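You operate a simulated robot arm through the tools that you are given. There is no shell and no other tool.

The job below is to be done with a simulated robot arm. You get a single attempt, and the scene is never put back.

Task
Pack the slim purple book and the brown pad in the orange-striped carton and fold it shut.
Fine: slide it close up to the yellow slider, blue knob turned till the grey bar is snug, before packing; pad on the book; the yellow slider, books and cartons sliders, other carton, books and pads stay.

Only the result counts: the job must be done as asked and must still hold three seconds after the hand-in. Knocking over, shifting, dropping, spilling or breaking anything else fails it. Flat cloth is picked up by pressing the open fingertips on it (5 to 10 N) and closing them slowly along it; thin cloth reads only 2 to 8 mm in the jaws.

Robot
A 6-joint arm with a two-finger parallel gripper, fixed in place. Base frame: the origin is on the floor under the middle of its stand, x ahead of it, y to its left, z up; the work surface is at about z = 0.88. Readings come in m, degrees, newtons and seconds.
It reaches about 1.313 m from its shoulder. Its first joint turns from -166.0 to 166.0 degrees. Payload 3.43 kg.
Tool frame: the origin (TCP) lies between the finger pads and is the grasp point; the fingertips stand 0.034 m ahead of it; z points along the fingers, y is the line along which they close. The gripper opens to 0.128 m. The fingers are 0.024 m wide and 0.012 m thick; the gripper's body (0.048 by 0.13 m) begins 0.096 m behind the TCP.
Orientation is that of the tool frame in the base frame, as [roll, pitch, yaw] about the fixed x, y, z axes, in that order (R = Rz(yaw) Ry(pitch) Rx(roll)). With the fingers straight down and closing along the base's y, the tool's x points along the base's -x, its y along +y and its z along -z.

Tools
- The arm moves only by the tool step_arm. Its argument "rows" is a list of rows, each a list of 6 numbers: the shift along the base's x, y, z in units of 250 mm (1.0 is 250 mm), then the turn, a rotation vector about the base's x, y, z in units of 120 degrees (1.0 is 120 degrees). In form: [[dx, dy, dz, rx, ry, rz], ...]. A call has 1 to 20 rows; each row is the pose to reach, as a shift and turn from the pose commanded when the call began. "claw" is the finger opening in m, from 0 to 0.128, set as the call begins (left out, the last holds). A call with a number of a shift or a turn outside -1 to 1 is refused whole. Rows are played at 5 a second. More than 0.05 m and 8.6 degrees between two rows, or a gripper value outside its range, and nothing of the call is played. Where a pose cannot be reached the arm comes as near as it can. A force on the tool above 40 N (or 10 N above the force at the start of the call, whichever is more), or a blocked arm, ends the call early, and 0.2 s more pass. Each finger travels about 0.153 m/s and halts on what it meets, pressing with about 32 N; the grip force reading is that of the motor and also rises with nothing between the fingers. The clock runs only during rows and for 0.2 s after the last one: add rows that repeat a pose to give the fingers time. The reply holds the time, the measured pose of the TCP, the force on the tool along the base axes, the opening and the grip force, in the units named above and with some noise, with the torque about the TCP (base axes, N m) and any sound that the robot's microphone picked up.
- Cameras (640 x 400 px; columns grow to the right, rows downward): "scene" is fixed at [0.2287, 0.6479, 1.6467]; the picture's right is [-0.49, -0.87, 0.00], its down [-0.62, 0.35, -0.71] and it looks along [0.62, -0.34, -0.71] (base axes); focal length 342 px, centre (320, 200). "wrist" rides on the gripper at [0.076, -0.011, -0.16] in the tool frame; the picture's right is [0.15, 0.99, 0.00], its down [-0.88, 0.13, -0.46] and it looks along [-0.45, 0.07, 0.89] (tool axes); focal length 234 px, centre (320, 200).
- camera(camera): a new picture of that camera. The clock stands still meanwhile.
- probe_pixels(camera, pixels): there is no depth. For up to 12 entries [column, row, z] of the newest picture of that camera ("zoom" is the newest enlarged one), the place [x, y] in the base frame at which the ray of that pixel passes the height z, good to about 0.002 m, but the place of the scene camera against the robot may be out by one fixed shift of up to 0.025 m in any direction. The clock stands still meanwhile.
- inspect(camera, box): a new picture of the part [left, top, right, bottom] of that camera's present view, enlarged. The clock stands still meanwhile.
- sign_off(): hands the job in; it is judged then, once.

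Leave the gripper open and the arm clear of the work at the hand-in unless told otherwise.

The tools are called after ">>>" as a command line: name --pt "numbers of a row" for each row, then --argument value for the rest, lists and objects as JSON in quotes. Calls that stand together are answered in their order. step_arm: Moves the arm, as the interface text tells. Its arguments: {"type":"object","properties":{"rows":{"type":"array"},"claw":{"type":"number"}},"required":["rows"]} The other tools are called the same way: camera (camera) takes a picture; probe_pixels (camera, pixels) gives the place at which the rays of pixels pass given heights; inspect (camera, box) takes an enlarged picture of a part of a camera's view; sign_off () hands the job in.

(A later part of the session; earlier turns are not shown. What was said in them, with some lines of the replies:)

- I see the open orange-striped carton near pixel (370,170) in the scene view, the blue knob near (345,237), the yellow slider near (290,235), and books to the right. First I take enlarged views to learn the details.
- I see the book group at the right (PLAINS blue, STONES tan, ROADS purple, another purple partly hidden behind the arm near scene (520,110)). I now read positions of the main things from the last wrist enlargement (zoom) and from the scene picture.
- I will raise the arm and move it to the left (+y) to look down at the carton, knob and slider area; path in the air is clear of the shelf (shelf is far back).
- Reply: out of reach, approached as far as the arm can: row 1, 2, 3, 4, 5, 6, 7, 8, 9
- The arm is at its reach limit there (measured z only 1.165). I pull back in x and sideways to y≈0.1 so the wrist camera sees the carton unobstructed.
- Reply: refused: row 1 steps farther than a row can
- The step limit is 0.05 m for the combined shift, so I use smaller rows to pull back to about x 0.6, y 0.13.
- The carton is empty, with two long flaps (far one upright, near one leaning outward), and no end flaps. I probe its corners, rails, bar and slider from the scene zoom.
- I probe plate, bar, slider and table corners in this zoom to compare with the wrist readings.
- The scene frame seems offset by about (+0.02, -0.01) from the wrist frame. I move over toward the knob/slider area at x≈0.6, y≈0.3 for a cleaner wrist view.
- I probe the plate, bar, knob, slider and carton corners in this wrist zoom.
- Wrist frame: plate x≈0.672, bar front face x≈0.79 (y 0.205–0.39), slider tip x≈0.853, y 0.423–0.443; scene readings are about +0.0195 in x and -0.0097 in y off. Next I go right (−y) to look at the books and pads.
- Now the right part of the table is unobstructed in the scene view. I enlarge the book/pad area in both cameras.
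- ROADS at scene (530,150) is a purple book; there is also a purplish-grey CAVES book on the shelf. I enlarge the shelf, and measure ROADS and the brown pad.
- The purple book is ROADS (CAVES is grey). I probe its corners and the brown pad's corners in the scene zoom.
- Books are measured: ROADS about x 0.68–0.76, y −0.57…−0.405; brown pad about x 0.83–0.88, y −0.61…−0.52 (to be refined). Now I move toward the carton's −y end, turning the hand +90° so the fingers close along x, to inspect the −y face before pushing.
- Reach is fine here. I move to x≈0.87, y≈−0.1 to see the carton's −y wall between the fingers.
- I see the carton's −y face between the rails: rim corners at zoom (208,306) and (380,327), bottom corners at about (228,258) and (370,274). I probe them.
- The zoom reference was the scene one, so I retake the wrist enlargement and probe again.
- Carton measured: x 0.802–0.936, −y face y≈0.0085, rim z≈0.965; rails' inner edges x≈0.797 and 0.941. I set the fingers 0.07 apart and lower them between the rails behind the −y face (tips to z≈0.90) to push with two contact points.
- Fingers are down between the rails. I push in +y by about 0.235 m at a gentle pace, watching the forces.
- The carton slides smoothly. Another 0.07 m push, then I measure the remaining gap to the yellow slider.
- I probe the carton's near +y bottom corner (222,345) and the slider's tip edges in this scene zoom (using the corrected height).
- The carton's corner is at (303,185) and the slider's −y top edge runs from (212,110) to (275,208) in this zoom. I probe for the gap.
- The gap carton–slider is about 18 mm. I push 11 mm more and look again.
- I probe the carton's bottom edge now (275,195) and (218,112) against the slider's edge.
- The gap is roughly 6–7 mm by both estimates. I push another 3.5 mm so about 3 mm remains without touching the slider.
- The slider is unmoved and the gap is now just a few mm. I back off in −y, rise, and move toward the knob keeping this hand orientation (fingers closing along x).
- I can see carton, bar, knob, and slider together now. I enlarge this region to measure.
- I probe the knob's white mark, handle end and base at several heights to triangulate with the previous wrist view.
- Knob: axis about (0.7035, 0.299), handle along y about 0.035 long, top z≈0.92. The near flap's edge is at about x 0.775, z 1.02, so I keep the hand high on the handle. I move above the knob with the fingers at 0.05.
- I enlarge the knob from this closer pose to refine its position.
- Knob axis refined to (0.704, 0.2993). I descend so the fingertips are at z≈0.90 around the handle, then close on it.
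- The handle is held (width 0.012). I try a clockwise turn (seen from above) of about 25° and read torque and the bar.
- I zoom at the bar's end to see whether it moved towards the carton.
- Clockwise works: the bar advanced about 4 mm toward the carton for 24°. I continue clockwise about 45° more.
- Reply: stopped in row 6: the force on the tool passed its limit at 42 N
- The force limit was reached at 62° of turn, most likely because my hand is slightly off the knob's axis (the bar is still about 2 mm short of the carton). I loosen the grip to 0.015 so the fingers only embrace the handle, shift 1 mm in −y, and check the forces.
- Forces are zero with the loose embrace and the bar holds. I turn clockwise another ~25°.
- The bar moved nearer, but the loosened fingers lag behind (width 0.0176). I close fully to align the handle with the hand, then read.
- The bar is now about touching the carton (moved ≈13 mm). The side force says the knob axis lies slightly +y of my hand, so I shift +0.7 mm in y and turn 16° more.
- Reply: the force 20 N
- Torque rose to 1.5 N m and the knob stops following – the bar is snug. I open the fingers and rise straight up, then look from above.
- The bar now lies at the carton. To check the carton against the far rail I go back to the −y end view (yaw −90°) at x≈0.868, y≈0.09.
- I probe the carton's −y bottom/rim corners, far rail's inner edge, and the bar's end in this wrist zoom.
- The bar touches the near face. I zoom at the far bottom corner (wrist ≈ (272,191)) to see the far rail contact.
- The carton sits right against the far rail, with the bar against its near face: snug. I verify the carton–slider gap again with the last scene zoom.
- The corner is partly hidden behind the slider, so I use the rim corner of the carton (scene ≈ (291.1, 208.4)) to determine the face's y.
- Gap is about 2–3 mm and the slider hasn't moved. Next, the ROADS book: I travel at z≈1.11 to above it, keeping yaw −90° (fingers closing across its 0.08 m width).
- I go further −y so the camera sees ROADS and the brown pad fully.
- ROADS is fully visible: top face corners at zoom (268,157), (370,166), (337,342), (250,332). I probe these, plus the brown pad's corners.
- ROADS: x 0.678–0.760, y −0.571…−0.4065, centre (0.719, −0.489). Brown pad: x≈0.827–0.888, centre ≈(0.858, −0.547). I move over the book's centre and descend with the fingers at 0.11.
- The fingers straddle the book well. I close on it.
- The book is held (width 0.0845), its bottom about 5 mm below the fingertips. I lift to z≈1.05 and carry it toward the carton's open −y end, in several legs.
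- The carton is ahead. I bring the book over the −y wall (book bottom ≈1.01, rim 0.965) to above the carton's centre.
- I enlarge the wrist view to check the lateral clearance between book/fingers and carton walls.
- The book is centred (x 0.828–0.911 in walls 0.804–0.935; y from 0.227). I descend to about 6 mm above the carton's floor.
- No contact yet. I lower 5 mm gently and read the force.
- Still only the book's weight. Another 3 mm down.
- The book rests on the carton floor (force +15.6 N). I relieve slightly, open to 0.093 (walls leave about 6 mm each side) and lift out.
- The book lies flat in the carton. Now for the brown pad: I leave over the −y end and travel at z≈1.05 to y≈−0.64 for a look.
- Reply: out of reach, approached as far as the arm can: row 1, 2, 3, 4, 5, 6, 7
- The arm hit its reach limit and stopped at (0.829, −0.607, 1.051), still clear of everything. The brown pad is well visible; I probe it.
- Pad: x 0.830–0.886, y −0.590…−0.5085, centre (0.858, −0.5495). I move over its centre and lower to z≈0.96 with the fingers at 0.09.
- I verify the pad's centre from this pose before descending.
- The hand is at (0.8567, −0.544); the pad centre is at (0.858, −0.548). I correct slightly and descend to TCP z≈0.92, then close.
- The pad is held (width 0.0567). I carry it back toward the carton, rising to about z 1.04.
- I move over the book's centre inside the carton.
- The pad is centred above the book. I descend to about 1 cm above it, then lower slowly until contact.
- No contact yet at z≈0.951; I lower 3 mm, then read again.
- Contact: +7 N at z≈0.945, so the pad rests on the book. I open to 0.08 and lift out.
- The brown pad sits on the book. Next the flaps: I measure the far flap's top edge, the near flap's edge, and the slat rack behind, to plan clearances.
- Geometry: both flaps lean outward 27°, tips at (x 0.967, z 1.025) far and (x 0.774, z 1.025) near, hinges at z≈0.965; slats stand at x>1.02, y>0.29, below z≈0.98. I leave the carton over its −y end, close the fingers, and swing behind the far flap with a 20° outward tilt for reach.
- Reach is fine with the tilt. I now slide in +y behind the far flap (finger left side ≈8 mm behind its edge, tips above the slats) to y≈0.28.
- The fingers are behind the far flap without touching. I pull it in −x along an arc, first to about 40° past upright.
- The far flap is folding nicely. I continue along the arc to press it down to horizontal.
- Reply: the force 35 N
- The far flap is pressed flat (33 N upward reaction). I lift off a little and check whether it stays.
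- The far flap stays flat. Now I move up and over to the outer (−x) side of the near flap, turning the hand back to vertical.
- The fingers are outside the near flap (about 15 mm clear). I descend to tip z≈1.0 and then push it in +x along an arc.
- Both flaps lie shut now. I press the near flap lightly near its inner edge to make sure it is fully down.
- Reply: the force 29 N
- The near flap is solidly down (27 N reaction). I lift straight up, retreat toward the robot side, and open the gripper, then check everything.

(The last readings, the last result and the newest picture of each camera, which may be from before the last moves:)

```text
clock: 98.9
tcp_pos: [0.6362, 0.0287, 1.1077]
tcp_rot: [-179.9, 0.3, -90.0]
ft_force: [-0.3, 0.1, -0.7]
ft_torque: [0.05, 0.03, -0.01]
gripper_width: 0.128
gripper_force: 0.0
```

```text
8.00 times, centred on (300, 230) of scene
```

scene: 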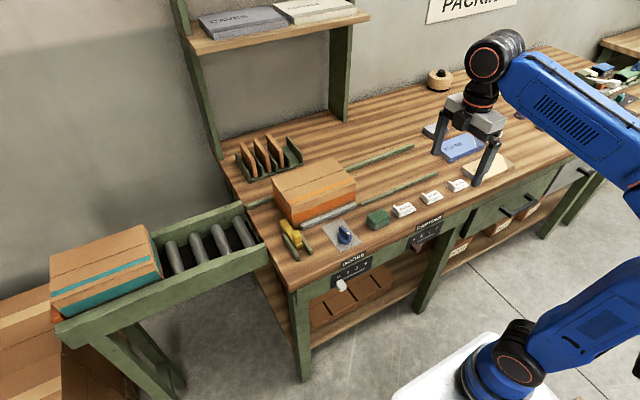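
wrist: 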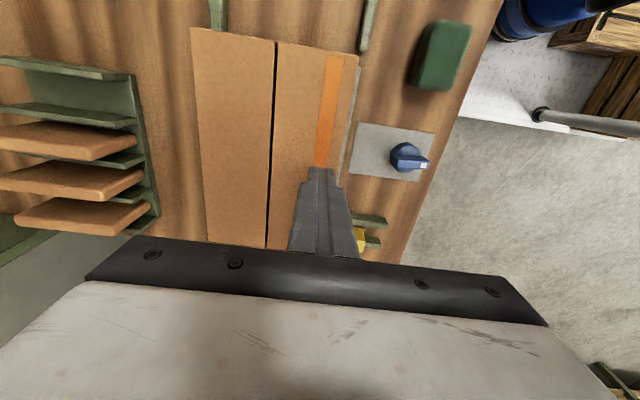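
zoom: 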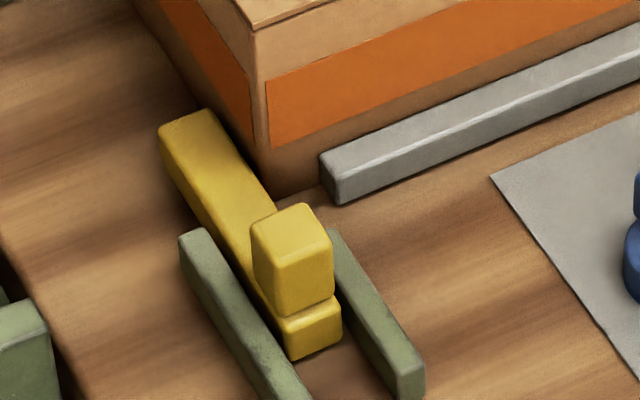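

Everything looks in place, but the carton and bar appear to have moved about 1 mm in −x (my finger touched the near wall while releasing the book). I go back to the −y end viewpoint to check how snug the bar and rail are.

>>> step_arm --pt "0.18 0.04 0 0 0 0" --pt "0.36 0.08 0 0 0 0" --pt "0.54 0.12 0 0 0 0" --pt "0.72 0.18 0 0 0 0" --pt "0.9 0.24 0 0 0 0" --pt "0.924 0.24 0 0 0 0" --pt "0.924 0.24 0 0 0 0"

>>> inspect --camera "wrist" --box '[250, 165, 300, 215]'

>>> inspect --camera "wrist" --box '[300, 180, 360, 230]'

>>> inspect --camera "wrist" --box '[160, 60, 480, 260]'

```text
clock: 100.5
tcp_pos: [0.8682, 0.0912, 1.1059]
tcp_rot: [180.0, 0.1, -90.0]
ft_force: [-0.8, 0.2, -1.0]
ft_torque: [-0.01, 0.02, -0.04]
gripper_width: 0.1282
gripper_force: 0.0
```

```text
8.00 times, centred on (275, 190) of wrist
```

zoom: 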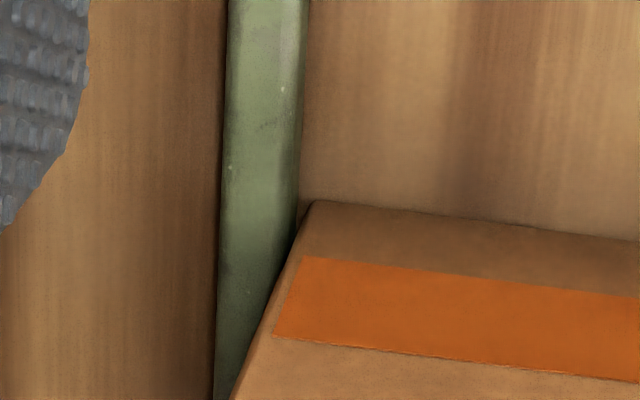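

```text
8.00 times, centred on (330, 205) of wrist
```

zoom: 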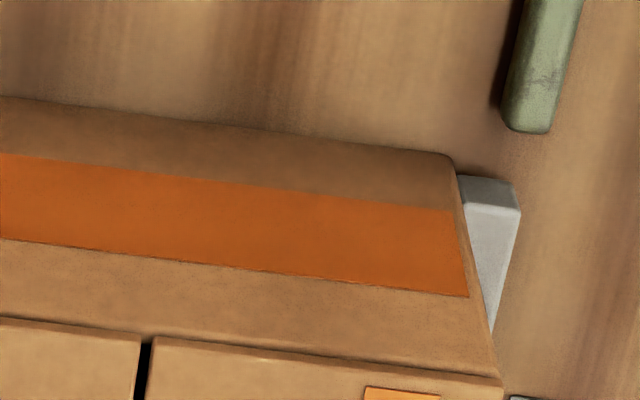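

```text
2.00 times, centred on (320, 160) of wrist
```

zoom: 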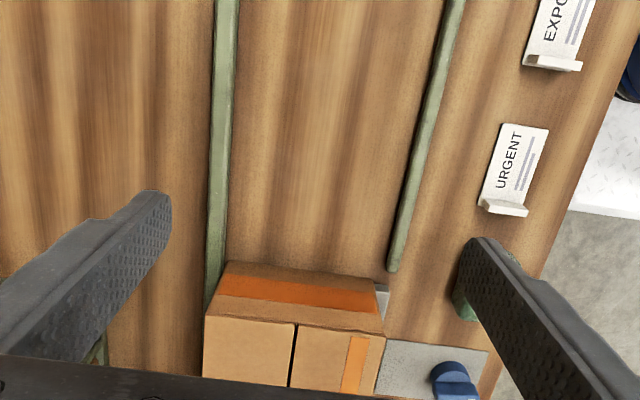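

The bar touches the carton, but about 1.5 mm of slack has opened at the far rail. I will re-tighten the knob: the handle now lies along x, so I go above it with the hand turned to yaw ≈ −174°.

>>> step_arm --claw 0.05 --pt "-0.066 0.084 0 0 0 -0.07" --pt "-0.132 0.168 0 0 0 -0.14" --pt "-0.197 0.252 0 0 0 -0.21" --pt "-0.262 0.336 0 0 0 -0.28" --pt "-0.328 0.42 0 0 0 -0.35" --pt "-0.394 0.505 0 0 0 -0.42" --pt "-0.459 0.589 0 0 0 -0.49" --pt "-0.525 0.673 0 0 0 -0.56" --pt "-0.59 0.757 0 0 0 -0.63" --pt "-0.654 0.841 0 0 0 -0.7" --pt "-0.654 0.841 -0.1 0 0 -0.7" --pt "-0.654 0.841 -0.25 0 0 -0.7" --pt "-0.654 0.841 -0.4 0 0 -0.7" --pt "-0.654 0.841 -0.4 0 0 -0.7"

>>> step_arm --pt "0 0 0 0 0 0"

>>> step_arm --pt "0 0 0 0 0 0"

>>> inspect --camera "wrist" --box '[260, 90, 380, 190]'

```text
clock: 103.5
tcp_pos: [0.7046, 0.3, 1.0051]
tcp_rot: [180.0, 0.2, -173.9]
ft_force: [-1.0, -0.3, -0.3]
ft_torque: [-0.01, -0.03, -0.01]
gripper_width: 0.0497
gripper_force: 0.0
```

```text
clock: 103.9
tcp_pos: [0.7049, 0.3004, 1.0052]
tcp_rot: [180.0, 0.2, -173.9]
ft_force: [0.3, -0.4, -0.5]
ft_torque: [0.01, -0.01, 0.02]
gripper_width: 0.0499
gripper_force: 0.0
```

```text
clock: 104.3
tcp_pos: [0.7046, 0.3007, 1.005]
tcp_rot: [180.0, 0.2, -174.0]
ft_force: [0.4, 0.2, 0.3]
ft_torque: [-0.02, 0.02, 0.0]
gripper_width: 0.0499
gripper_force: 0.0
```

```text
4.00 times, centred on (320, 140) of wrist
```

zoom: 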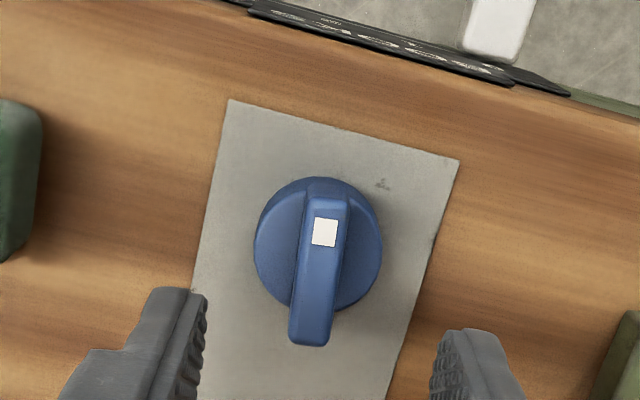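

The handle is aligned with the hand and the TCP is at (0.7047, 0.3004). I descend around the handle, close on it.

>>> step_arm --pt "0 0 -0.1 0 0 0" --pt "0 0 -0.2 0 0 0" --pt "0 0 -0.26 0 0 0" --pt "0 0 -0.28 0 0 0" --pt "0 0 -0.28 0 0 0"

>>> step_arm --claw 0.0 --pt "0 0 0 0 0 0" --pt "0 0 0 0 0 0" --pt "0 0 0 0 0 0"

>>> inspect --camera "scene" --box '[290, 212, 320, 236]'

```text
clock: 105.5
tcp_pos: [0.7033, 0.2996, 0.9374]
tcp_rot: [-180.0, 0.2, -174.0]
ft_force: [-0.9, -0.9, 0.1]
ft_torque: [-0.01, 0.02, 0.0]
gripper_width: 0.0498
gripper_force: 0.0
```

```text
clock: 106.3
tcp_pos: [0.7035, 0.2999, 0.9361]
tcp_rot: [179.9, 0.3, -174.0]
ft_force: [-1.5, -3.9, -2.3]
ft_torque: [-0.1, -0.32, 0.02]
gripper_width: 0.0118
gripper_force: 45.4
```

```text
16.00 times, centred on (305, 224) of scene
```

zoom: 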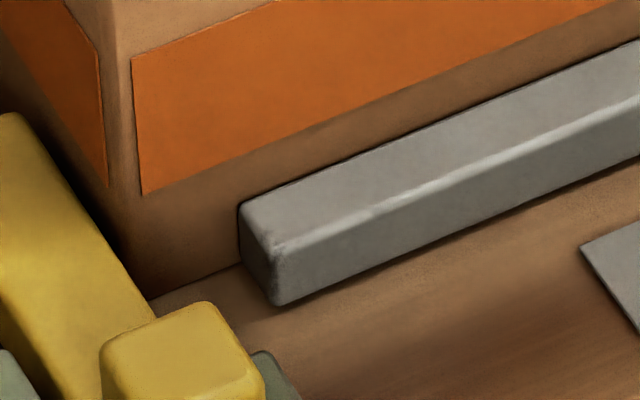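

The handle is gripped with little side force. I turn clockwise in small steps (about 8°), watching the torque.

>>> step_arm --pt "0 0 0 0 0 -0.025" --pt "0 0 0 0 0 -0.05" --pt "0 0 0 0 0 -0.07" --pt "0 0 0 0 0 -0.07"

>>> inspect --camera "scene" --box '[290, 212, 320, 236]'

```text
clock: 107.3
tcp_pos: [0.7057, 0.2999, 0.9373]
tcp_rot: [-180.0, 0.2, 177.6]
ft_force: [-12.9, -5.2, 0.5]
ft_torque: [-0.18, 0.32, 1.22]
gripper_width: 0.0121
gripper_force: 44.9
```

```text
16.00 times, centred on (305, 224) of scene
```

zoom: 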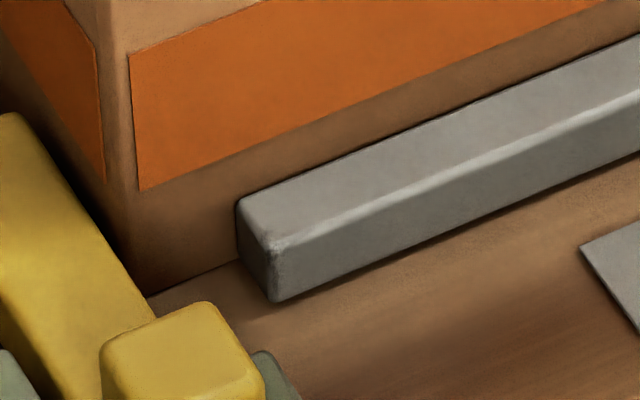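

Torque is 1.2 N m and the bar/carton are back at the fully snug position. I open the fingers, rise, and retreat.

>>> step_arm --claw 0.05 --pt "0 0 0 0 0 0" --pt "0 0 0 0 0 0" --pt "0 0 0.1 0 0 0" --pt "0 0 0.25 0 0 0" --pt "0 0 0.42 0 0 0" --pt "0 0 0.58 0 0 0" --pt "0 0 0.7 0 0 0" --pt "0 0 0.7 0 0 0"

>>> step_arm --claw 0.128 --pt "-0.08 -0.16 0 0 0 0" --pt "-0.16 -0.32 0 0 0 0" --pt "-0.24 -0.48 0 0 0 0" --pt "-0.32 -0.64 0 0 0 0" --pt "-0.4 -0.8 0 0 0 0" --pt "-0.4 -0.98 0 0 0 0" --pt "-0.4 -0.98 0 0 0 0"

>>> camera --camera "scene"

>>> inspect --camera "scene" --box '[240, 120, 420, 260]'

>>> inspect --camera "scene" --box '[290, 212, 320, 236]'

>>> inspect --camera "scene" --box '[275, 205, 325, 255]'

```text
clock: 109.1
tcp_pos: [0.7049, 0.3008, 1.1116]
tcp_rot: [-179.9, 0.1, 177.7]
ft_force: [0.3, -0.1, -0.1]
ft_torque: [-0.02, -0.01, 0.03]
gripper_width: 0.0496
gripper_force: 0.0
```

```text
clock: 110.7
tcp_pos: [0.6059, 0.058, 1.1162]
tcp_rot: [-180.0, 0.2, 177.6]
ft_force: [-0.5, 0.5, 0.0]
ft_torque: [-0.03, -0.03, 0.02]
gripper_width: 0.1278
gripper_force: 0.1
```

```text
taken
```

scene: 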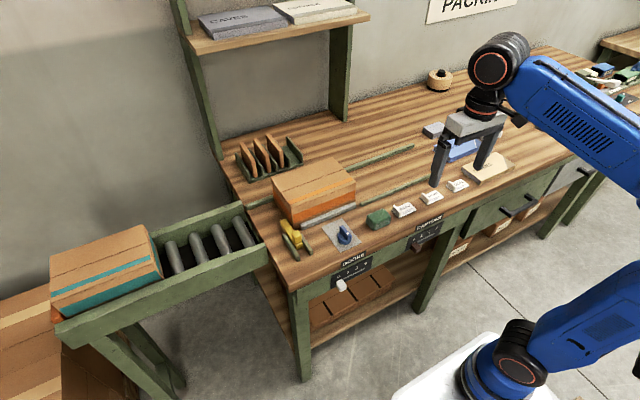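

```text
2.86 times, centred on (330, 190) of scene
```

zoom: 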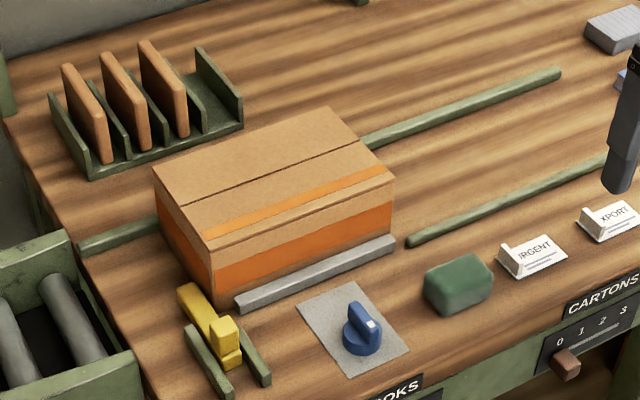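

```text
16.00 times, centred on (305, 224) of scene
```

zoom: 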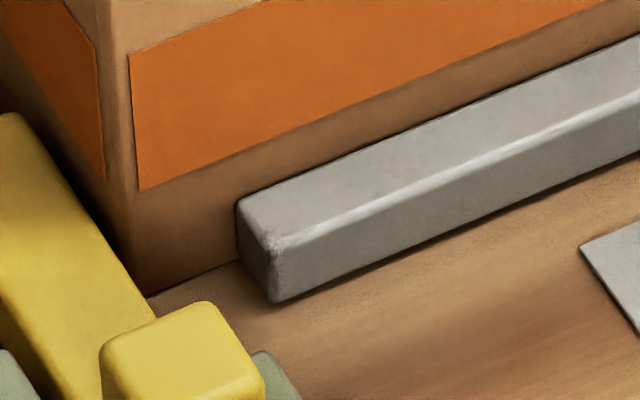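

```text
8.00 times, centred on (300, 230) of scene
```

zoom: 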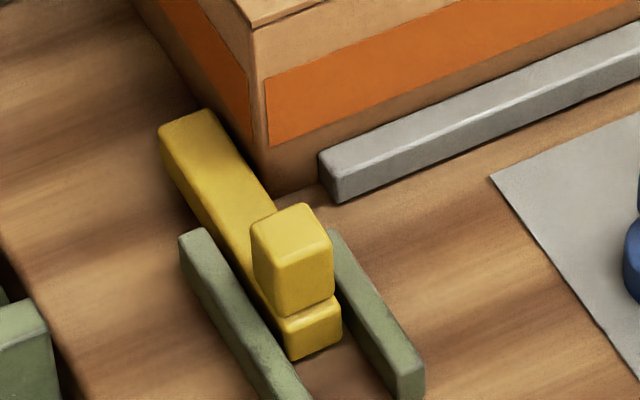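

All is in place: carton shut, bar snug, slider unmoved. I pull the arm further back, clear of the work, and do a last check of the neighbouring items.

>>> step_arm --pt "-0.18 0 0 0 0 0" --pt "-0.36 0 0 0 0 0" --pt "-0.54 0 0 0 0 0" --pt "-0.7 0 0 0 0 0" --pt "-0.7 0 0 0 0 0"

>>> camera --camera "scene"

>>> inspect --camera "scene" --box '[400, 70, 600, 195]'

>>> inspect --camera "scene" --box '[260, 140, 380, 230]'

```text
clock: 111.9
tcp_pos: [0.4329, 0.0568, 1.1115]
tcp_rot: [-180.0, 0.2, 177.6]
ft_force: [-0.3, -0.2, 0.1]
ft_torque: [0.02, -0.01, 0.02]
gripper_width: 0.1283
gripper_force: 0.0
```

```text
taken
```

scene: 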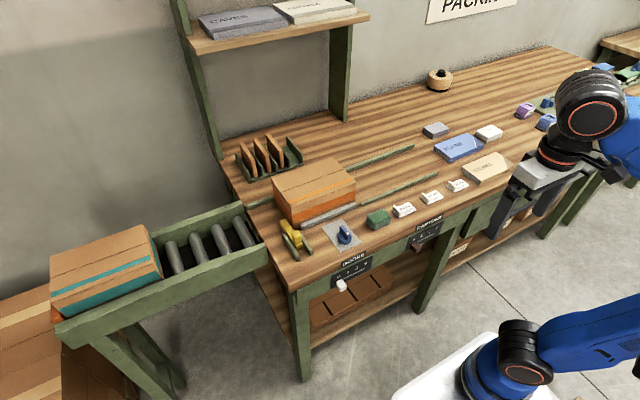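

```text
3.20 times, centred on (500, 132) of scene
```

zoom: 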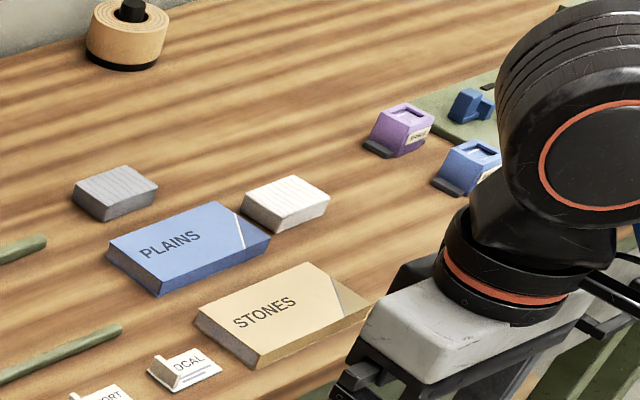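

```text
4.44 times, centred on (320, 185) of scene
```

zoom: 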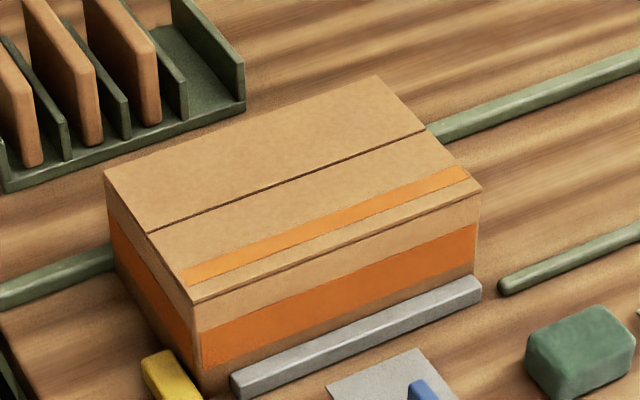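

The carton is shut with the book and pad inside, the bar is snug, and the slider and all other items are where they were. The gripper is open and clear, so I hand the job in.

>>> sign_off

```text
The job is handed in.
```

The slim purple book (ROADS) and the brown pad are packed in the orange-striped carton, with the pad on the book. Both flaps are folded shut. I handed the job in with the gripper open and the arm pulled back, and no verdict has come back yet.

- **Position:** the carton stands about 2–3 mm from the yellow slider, and the slider did not move.
- **Grey bar:** I turned the blue knob clockwise until it resisted, before packing. While I was setting the book down, a finger touched the carton's wall and opened about 1.5 mm of slack at the far rail. I tightened the knob again after closing the flaps, which put the bar and carton back at the snug position.
- **Flaps:** both lie flat; each stood up to a firm downward press.
- **Everything else:** in the last pictures the other carton, the blue and tan books, the other two pads and the shelf books looked unmoved. I did not touch the books and cartons sliders. The small books at the far right were hidden behind the arm in those pictures.
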